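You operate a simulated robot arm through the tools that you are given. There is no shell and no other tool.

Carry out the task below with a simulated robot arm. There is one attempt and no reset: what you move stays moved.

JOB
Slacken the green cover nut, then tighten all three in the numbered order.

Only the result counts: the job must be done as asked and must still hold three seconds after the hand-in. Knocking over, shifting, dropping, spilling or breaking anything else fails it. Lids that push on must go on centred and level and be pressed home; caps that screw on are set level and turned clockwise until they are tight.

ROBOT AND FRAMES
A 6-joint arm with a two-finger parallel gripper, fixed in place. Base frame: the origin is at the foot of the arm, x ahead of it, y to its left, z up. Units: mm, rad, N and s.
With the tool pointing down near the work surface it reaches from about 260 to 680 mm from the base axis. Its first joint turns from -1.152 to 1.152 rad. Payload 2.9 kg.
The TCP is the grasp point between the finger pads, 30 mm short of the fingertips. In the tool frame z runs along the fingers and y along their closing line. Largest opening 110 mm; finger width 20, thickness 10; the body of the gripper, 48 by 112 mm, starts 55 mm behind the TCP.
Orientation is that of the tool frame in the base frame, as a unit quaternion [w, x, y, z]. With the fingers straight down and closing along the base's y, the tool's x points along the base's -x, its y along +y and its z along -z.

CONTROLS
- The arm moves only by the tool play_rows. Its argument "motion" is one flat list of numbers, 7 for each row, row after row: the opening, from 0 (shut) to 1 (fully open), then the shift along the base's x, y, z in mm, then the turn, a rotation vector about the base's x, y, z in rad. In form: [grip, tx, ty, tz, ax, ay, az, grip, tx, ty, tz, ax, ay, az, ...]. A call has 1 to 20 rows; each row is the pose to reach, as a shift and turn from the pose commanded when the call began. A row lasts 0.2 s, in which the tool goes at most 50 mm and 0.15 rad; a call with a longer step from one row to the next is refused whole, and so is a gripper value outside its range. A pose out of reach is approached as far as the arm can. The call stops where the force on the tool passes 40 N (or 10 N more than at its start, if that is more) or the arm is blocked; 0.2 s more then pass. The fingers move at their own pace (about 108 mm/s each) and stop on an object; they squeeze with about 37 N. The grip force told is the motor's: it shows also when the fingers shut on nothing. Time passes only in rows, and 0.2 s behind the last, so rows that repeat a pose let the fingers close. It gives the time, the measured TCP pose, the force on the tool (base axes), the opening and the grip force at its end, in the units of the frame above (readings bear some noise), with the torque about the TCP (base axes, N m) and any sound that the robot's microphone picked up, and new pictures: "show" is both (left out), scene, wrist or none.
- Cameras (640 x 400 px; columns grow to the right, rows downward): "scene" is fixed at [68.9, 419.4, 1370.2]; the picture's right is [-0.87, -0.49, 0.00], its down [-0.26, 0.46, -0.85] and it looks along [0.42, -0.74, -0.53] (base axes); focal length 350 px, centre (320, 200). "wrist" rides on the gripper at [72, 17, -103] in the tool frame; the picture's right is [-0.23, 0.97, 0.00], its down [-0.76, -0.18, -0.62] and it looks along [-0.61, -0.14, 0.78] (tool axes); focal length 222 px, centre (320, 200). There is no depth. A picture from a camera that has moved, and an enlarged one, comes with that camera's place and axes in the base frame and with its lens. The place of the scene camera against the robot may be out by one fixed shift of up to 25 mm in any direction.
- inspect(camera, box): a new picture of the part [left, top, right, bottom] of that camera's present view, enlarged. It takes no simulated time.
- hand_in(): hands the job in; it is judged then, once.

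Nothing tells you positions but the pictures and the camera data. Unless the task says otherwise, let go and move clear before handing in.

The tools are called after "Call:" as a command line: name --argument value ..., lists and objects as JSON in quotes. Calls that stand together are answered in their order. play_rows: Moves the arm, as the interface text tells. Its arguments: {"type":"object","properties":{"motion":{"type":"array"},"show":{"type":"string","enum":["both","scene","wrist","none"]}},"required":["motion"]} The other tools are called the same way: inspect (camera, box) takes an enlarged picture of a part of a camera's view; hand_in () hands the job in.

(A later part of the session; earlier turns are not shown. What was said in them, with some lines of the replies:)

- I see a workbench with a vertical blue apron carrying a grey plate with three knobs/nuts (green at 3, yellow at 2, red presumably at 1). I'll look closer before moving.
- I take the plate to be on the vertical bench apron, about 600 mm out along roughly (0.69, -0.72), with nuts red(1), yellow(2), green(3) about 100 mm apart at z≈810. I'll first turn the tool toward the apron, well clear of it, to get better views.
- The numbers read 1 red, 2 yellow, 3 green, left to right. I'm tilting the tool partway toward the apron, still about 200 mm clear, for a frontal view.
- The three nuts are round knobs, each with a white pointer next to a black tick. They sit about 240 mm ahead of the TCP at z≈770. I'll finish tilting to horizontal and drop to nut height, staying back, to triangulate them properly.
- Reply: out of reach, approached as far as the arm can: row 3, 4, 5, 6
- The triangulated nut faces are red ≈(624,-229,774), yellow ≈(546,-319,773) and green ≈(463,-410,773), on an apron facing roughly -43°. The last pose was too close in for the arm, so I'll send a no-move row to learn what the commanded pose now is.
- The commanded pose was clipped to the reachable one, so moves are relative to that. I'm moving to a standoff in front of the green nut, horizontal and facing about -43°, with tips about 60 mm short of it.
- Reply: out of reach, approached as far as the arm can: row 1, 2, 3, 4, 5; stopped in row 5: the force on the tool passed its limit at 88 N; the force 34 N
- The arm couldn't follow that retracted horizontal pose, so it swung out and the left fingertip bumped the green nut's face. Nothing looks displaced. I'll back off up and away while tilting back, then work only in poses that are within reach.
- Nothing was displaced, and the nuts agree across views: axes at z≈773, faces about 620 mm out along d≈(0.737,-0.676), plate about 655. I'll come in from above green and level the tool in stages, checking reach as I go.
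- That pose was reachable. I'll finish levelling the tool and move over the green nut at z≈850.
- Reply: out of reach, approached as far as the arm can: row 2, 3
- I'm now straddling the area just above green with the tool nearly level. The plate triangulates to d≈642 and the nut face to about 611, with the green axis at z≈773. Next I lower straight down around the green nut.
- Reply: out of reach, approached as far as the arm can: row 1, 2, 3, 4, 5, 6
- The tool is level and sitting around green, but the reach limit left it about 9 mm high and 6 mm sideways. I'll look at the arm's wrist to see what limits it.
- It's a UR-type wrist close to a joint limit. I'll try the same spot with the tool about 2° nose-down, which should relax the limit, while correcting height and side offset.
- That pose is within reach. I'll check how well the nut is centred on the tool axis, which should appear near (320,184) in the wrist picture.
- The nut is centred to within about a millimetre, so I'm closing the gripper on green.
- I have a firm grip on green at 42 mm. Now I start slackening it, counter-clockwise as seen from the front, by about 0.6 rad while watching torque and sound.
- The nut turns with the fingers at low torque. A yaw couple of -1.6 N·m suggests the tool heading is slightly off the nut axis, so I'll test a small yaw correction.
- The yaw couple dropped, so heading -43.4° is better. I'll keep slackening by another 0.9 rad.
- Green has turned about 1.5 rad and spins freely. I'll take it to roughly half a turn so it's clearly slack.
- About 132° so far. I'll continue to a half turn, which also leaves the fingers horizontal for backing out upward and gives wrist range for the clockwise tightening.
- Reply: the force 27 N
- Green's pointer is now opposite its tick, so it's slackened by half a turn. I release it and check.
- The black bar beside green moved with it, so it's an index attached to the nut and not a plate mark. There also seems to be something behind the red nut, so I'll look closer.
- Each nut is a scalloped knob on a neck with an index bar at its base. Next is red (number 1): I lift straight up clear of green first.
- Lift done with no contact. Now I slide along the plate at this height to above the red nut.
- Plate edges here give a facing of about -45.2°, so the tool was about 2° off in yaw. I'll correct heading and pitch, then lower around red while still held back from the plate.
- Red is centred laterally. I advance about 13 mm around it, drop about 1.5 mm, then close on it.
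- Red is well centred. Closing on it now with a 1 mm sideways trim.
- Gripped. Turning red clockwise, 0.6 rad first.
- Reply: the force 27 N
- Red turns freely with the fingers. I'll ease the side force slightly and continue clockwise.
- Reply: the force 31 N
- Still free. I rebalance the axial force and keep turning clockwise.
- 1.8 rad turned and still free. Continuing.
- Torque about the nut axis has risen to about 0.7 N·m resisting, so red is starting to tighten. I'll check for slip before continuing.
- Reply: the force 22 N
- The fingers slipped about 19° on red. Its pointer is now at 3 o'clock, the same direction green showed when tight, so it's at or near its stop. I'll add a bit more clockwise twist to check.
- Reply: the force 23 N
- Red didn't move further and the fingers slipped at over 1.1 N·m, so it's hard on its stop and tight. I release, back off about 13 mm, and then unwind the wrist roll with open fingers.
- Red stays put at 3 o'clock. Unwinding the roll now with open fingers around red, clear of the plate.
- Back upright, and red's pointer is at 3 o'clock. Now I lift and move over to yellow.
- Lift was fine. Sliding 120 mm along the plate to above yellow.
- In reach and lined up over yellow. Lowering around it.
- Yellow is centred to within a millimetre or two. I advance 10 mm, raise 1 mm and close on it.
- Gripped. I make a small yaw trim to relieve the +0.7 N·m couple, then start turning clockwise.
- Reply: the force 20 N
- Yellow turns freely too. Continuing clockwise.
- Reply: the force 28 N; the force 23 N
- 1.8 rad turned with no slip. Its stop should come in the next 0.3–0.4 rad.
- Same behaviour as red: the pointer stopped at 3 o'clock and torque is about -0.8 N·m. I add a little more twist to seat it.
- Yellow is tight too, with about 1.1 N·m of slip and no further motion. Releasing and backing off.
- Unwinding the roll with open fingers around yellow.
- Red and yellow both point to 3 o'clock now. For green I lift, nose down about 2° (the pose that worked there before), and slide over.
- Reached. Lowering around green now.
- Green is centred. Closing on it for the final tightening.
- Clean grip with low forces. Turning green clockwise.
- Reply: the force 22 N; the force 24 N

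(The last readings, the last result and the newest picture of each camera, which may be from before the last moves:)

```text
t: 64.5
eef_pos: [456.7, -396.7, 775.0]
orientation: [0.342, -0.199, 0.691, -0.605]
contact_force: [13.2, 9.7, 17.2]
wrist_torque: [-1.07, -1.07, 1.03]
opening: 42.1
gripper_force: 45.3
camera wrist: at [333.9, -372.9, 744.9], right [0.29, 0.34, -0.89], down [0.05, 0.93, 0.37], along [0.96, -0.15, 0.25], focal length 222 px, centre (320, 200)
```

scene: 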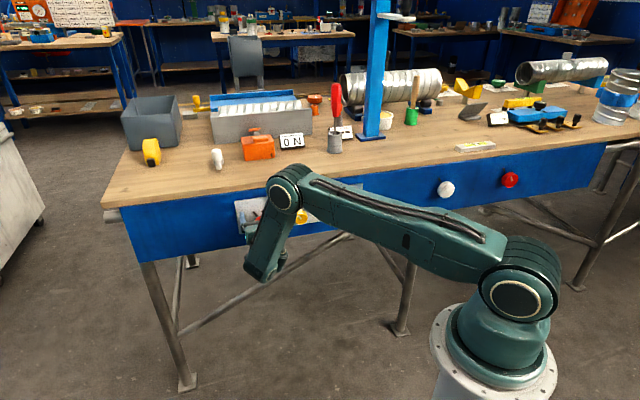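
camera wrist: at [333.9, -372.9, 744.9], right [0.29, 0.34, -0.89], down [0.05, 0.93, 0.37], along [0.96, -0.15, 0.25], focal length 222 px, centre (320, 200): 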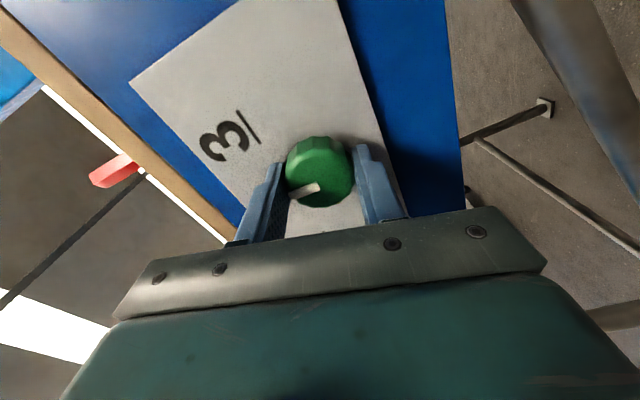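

1.8 rad turned and still free. Continuing toward the stop expected at about 3.1 rad.

Call:
play_rows --motion '[0.3, 0.1, 0.1, 0.2, 0.0714, -0.0701, -0.0033, 0.3, 0.2, 0.2, 0.3, 0.1427, -0.1402, -0.0066, 0.3, 0.2, 0.2, 0.3, 0.2141, -0.2102, -0.0098, 0.3, 0.2, 0.2, 0.3, 0.2855, -0.2803, -0.0131, 0.3, 0.2, 0.2, 0.3, 0.3569, -0.3504, -0.0164, 0.3, 0.2, 0.2, 0.3, 0.4282, -0.4205, -0.0197]' --show "none"

```text
t: 65.9
eef_pos: [456.4, -397.9, 777.1]
orientation: [0.505, 0.014, 0.72, -0.476]
contact_force: [8.1, -0.8, 19.4]
wrist_torque: [-1.05, -0.99, 0.27]
opening: 41.6
gripper_force: 44.1
```

Call:
play_rows --motion '[0.3, 0, 0, 0.2, 0.0714, -0.0701, -0.0033, 0.3, 0, 0, 0.3, 0.1427, -0.1402, -0.0066, 0.3, 0, 0, 0.3, 0.2141, -0.2102, -0.0098, 0.3, 0, 0, 0.3, 0.2855, -0.2803, -0.0131, 0.3, 0, 0, 0.3, 0.3569, -0.3504, -0.0164, 0.3, 0, 0, 0.3, 0.4282, -0.4205, -0.0197]' --show "wrist"

Call:
inspect --camera "wrist" --box '[220, 100, 420, 240]'

```text
t: 67.3
eef_pos: [454.3, -397.7, 776.1]
orientation: [0.623, 0.228, 0.683, -0.306]
contact_force: [5.6, -5.4, 15.0]
wrist_torque: [-0.81, -0.78, -0.83]
opening: 41.2
gripper_force: 44.9
camera wrist: at [383.4, -319.8, 704.5], right [0.7, 0.71, 0.09], down [-0.48, 0.36, 0.8], along [0.53, -0.61, 0.59], focal length 222 px, centre (320, 200)
```

wrist: 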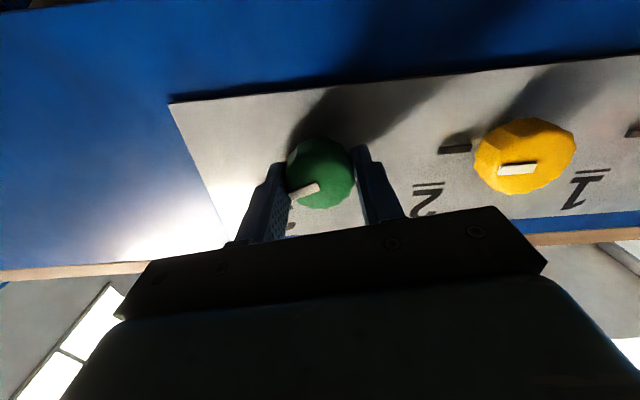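

```text
2.86 times, centred on (320, 170) of wrist
camera zoom: at [383.4, -319.8, 704.5], right [0.7, 0.71, 0.09], down [-0.48, 0.36, 0.8], along [0.53, -0.61, 0.59], focal length 635 px, centre (320, 286)
```

zoom: 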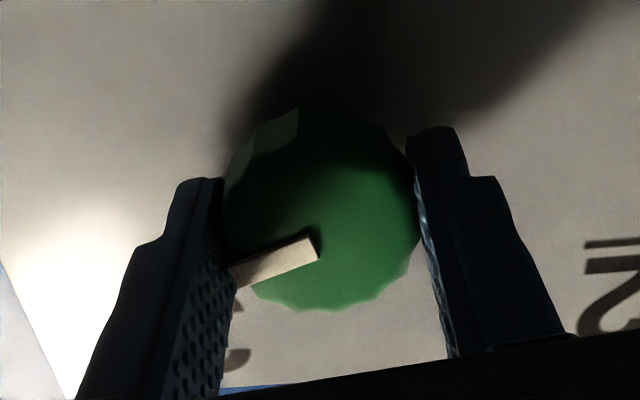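

3.0 rad turned and almost at 3 o'clock. Going a bit further into the stop.

Call:
play_rows --motion '[0.3, 0, 0, 0.2, 0.0711, -0.0702, -0.0037, 0.3, 0, 0, 0.2, 0.1423, -0.1404, -0.0074, 0.3, 0, 0, 0.2, 0.2134, -0.2106, -0.0111, 0.3, 0, 0, 0.2, 0.2846, -0.2808, -0.0148]' --show "wrist"

Call:
inspect --camera "wrist" --box '[220, 100, 420, 240]'

```text
t: 68.3
eef_pos: [455.6, -398.0, 774.2]
orientation: [0.671, 0.356, 0.625, -0.176]
contact_force: [-10.1, 5.0, 19.3]
wrist_torque: [-0.88, 0.19, -0.24]
opening: 41.5
gripper_force: 44.8
camera wrist: at [403.3, -300.2, 711.5], right [0.63, 0.62, 0.47], down [-0.69, 0.15, 0.71], along [0.37, -0.77, 0.52], focal length 222 px, centre (320, 200)
```

wrist: 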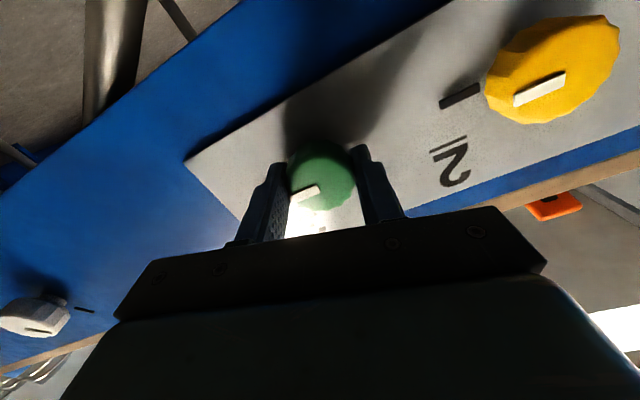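

```text
2.86 times, centred on (320, 170) of wrist
camera zoom: at [403.3, -300.2, 711.5], right [0.63, 0.62, 0.47], down [-0.69, 0.15, 0.71], along [0.37, -0.77, 0.52], focal length 635 px, centre (320, 286)
```

zoom: 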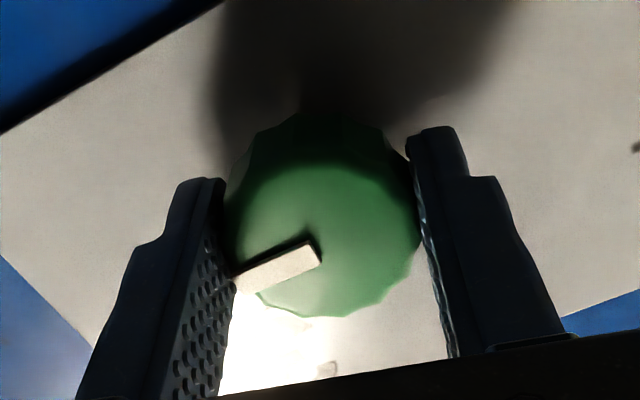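

Torque has risen to about -0.75 N·m and the pointer is at 3 o'clock, so green has met its stop. I'll twist a bit more, as I did for the others.

Call:
play_rows --motion '[0.3, 0, 0, 0.1, 0.0356, -0.0351, -0.0019, 0.3, 0, 0, 0.2, 0.0711, -0.0702, -0.0037, 0.3, 0, 0, 0.2, 0.1067, -0.1053, -0.0056, 0.3, 0, 0, 0.2, 0.1423, -0.1404, -0.0074, 0.3, 0, 0, 0.2, 0.1779, -0.1755, -0.0093, 0.3, 0, 0, 0.2, 0.2134, -0.2106, -0.0111]' --show "wrist"

Call:
inspect --camera "wrist" --box '[220, 100, 420, 240]'

```text
t: 69.7
eef_pos: [453.4, -399.4, 775.1]
orientation: [0.69, 0.446, 0.565, -0.074]
contact_force: [-3.5, 4.3, -1.9]
wrist_torque: [-0.24, 0.36, 1.14]
opening: 41.3
gripper_force: 44.8
camera wrist: at [416.2, -286.8, 724.4], right [0.51, 0.48, 0.71], down [-0.82, 0.02, 0.57], along [0.26, -0.87, 0.41], focal length 222 px, centre (320, 200)
```

wrist: 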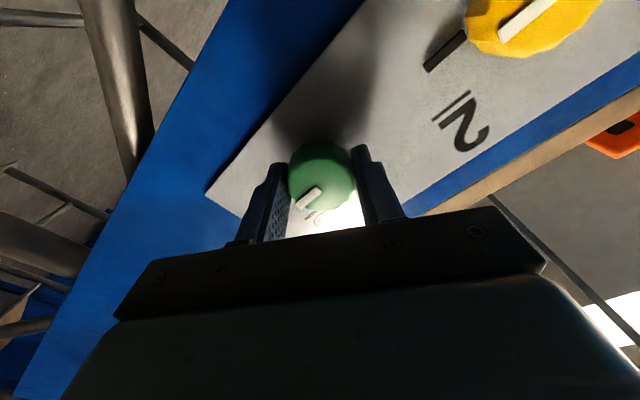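

```text
2.86 times, centred on (320, 170) of wrist
camera zoom: at [416.2, -286.8, 724.4], right [0.51, 0.48, 0.71], down [-0.82, 0.02, 0.57], along [0.26, -0.87, 0.41], focal length 635 px, centre (320, 286)
```

zoom: 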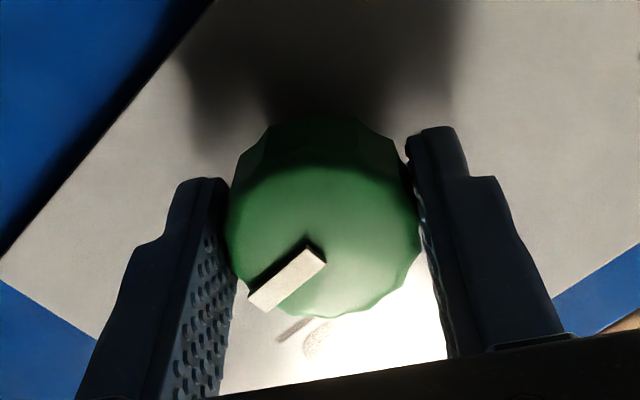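

Slip has started and green has barely moved. One more small twist to confirm it's solid.

Call:
play_rows --motion '[0.3, 0, 0, 0, 0.0356, -0.0351, -0.0019, 0.3, 0, 0, 0, 0.0711, -0.0702, -0.0037, 0.3, 0, 0, 0, 0.1067, -0.1053, -0.0056, 0.3, 0, 0, 0, 0.1423, -0.1404, -0.0074]' --show "wrist"

Call:
inspect --camera "wrist" --box '[220, 100, 420, 240]'

```text
t: 70.7
eef_pos: [455.2, -398.7, 775.6]
orientation: [0.696, 0.5, 0.516, -0.003]
contact_force: [-2.7, -2.7, -2.3]
wrist_torque: [-0.95, 0.27, 1.01]
opening: 41.9
gripper_force: 44.8
camera wrist: at [423.4, -281.1, 736.4], right [0.4, 0.37, 0.84], down [-0.89, -0.04, 0.45], along [0.2, -0.93, 0.31], focal length 222 px, centre (320, 200)
```

wrist: 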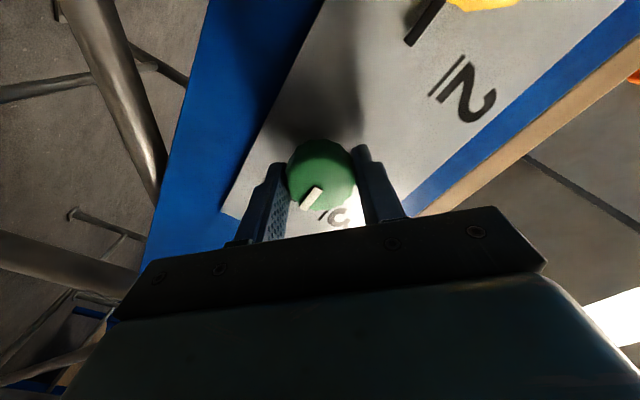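

```text
2.86 times, centred on (320, 170) of wrist
camera zoom: at [423.4, -281.1, 736.4], right [0.4, 0.37, 0.84], down [-0.89, -0.04, 0.45], along [0.2, -0.93, 0.31], focal length 635 px, centre (320, 286)
```

zoom: 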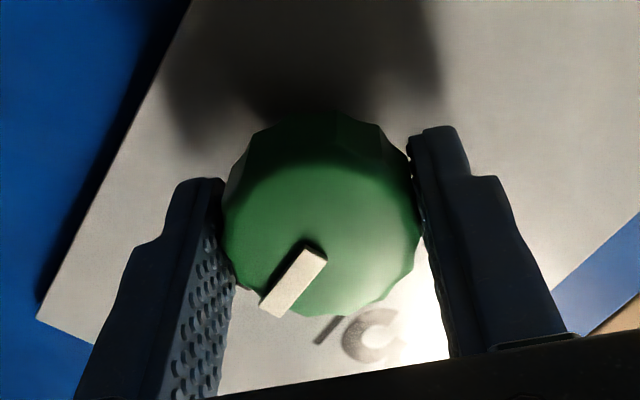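

Green held solid while the fingers slipped at 0.9 N·m, so it's tight. Releasing now and rolling the open fingers level.

Call:
play_rows --motion '[0.6, 0, 0, 0, 0, 0, 0, 0.9, 0, 0, 0, 0, 0, 0, 0.9, 0, 0, 0, 0, 0, 0, 0.9, -0.5, 0.5, 0, -0.0911, 0.0899, 0.0047, 0.9, -1, 1, 0, -0.1822, 0.1798, 0.0094, 0.9, -1, 1, 0, -0.2733, 0.2697, 0.0141, 0.9, -1, 1, 0, -0.3644, 0.3596, 0.0188, 0.9, -1, 1, 0, -0.4555, 0.4495, 0.0235, 0.9, -1, 1, 0, -0.5466, 0.5394, 0.0282, 0.9, -1, 1, 0, -0.5466, 0.5394, 0.0282]' --show "wrist"

Call:
inspect --camera "wrist" --box '[220, 90, 640, 260]'

```text
t: 72.9
eef_pos: [454.3, -396.4, 773.7]
orientation: [0.642, 0.269, 0.668, -0.264]
contact_force: [0.3, -0.1, -0.3]
wrist_torque: [0.02, -0.03, -0.03]
opening: 98.9
gripper_force: 0.1
camera wrist: at [389.1, -312.2, 704.5], right [0.69, 0.69, 0.22], down [-0.54, 0.29, 0.79], along [0.48, -0.66, 0.58], focal length 222 px, centre (320, 200)
```

wrist: 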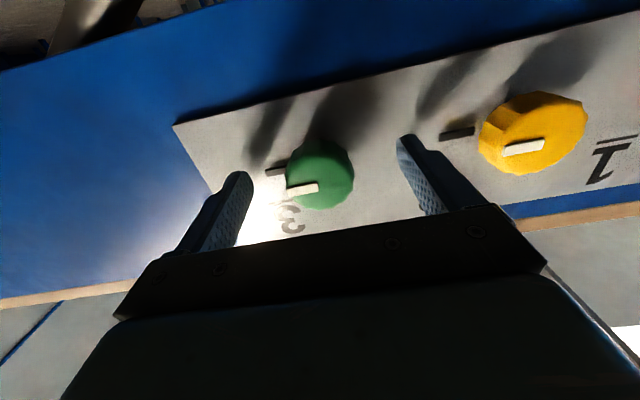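

```text
1.52 times, centred on (430, 175) of wrist
camera zoom: at [389.1, -312.2, 704.5], right [0.69, 0.69, 0.22], down [-0.54, 0.29, 0.79], along [0.48, -0.66, 0.58], focal length 338 px, centre (152, 238)
```

zoom: 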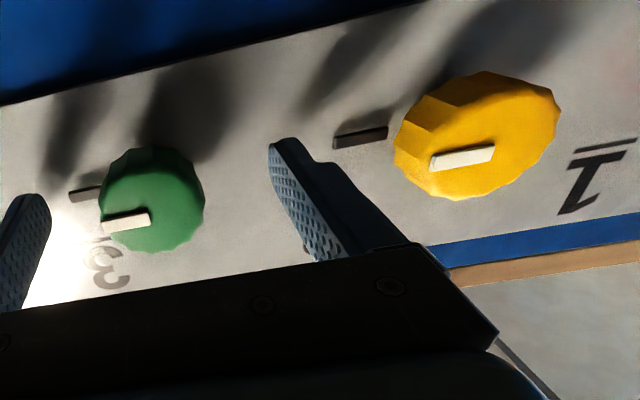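

Green's pointer is back at its original tight angle, parallel with yellow's. I lift clear and retreat with the tool tilting down.

Call:
play_rows --motion '[0.9, 0, 0, 16, 0, 0, 0, 0.9, 0, 0, 32, 0, 0, 0, 0.9, 0, 0, 47, 0, 0, 0, 0.9, -7, 7, 52, 0.078, 0.0775, 0, 0.9, -14, 14, 57, 0.156, 0.155, 0, 0.9, -22, 22, 62, 0.234, 0.2325, 0, 0.9, -30, 30, 67, 0.312, 0.31, 0, 0.9, -40, 40, 72, 0.39, 0.3875, 0, 0.9, -50, 50, 77, 0.468, 0.465, 0, 0.9, -60, 60, 82, 0.546, 0.5425, 0, 0.9, -60, 60, 82, 0.546, 0.5425, 0]' --show "both"

Call:
inspect --camera "scene" --box '[220, 180, 370, 260]'

Call:
inspect --camera "wrist" --box '[200, 40, 560, 240]'

```text
t: 75.3
eef_pos: [393.7, -338.6, 854.2]
orientation: [0.345, 0.351, 0.86, -0.137]
contact_force: [-0.5, 0.0, -0.7]
wrist_torque: [0.03, 0.02, -0.01]
opening: 99.1
gripper_force: 0.1
camera wrist: at [316.1, -239.8, 878.5], right [0.8, 0.58, 0.16], down [-0.04, -0.22, 0.98], along [0.6, -0.78, -0.15], focal length 222 px, centre (320, 200)
```

scene: 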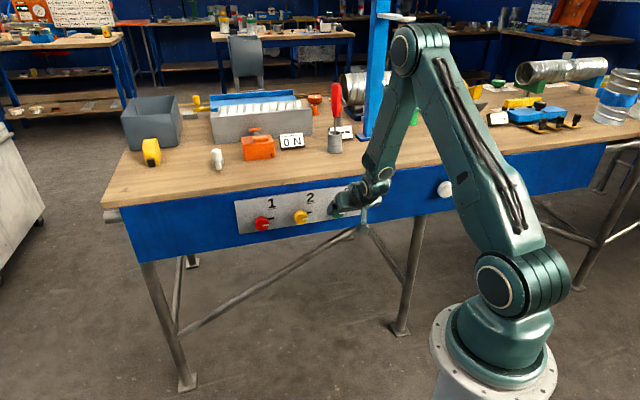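
wrist: 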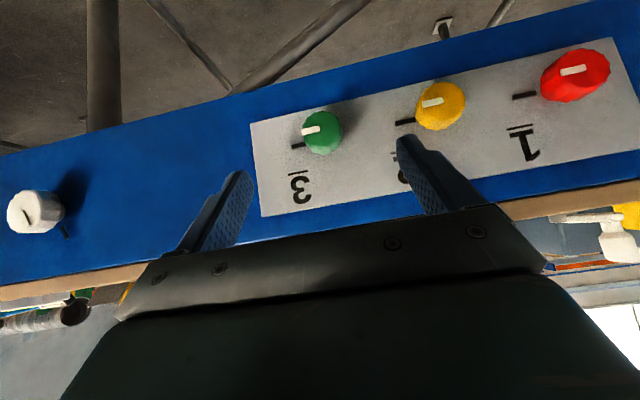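

```text
4.27 times, centred on (295, 220) of scene
camera zoom: at [68.9, 419.4, 1370.2], right [-0.87, -0.49, 0.0], down [-0.26, 0.46, -0.85], along [0.42, -0.74, -0.53], focal length 1492 px, centre (427, 115)
```

zoom: 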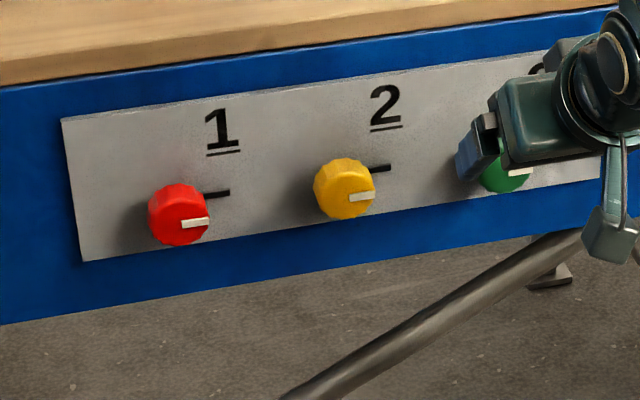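

```text
1.78 times, centred on (380, 140) of wrist
camera zoom: at [316.1, -239.8, 878.5], right [0.8, 0.58, 0.16], down [-0.04, -0.22, 0.98], along [0.6, -0.78, -0.15], focal length 395 px, centre (213, 307)
```

zoom: 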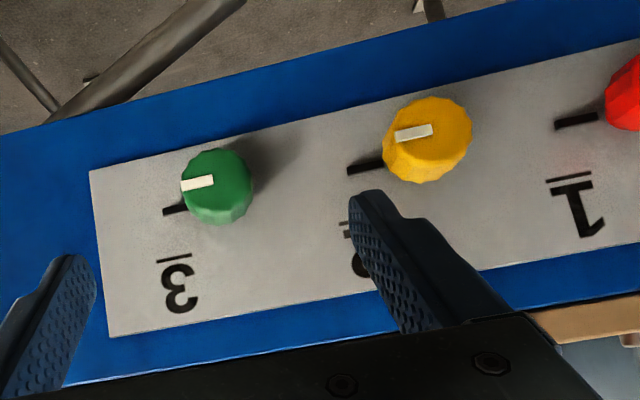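

All three nuts point the same way on their stops. Green was slackened half a turn first, then 1, 2 and 3 were tightened in order, and the gripper is open and clear. Handing in.

Call:
hand_in

```text
The job is handed in.
```

I slackened the green nut by half a turn, then tightened red (1), yellow (2) and green (3) clockwise in that order. The job is handed in, but the tool only confirmed that; it gave no verdict.

- **Tightness:** each nut reached a firm stop. The fingers slipped on it at about 0.9–1.1 N·m without turning it further. All three pointers now sit at 3 o'clock, the angle green had before I slackened it.
- **Bumps:** while I was first positioning, a fingertip pressed on the face of the green nut, with the tool force peaking at 88 N. Nothing looked shifted or damaged in the pictures afterwards, and there were no other unplanned contacts.
- **End state:** the gripper is open and backed away from the plate.
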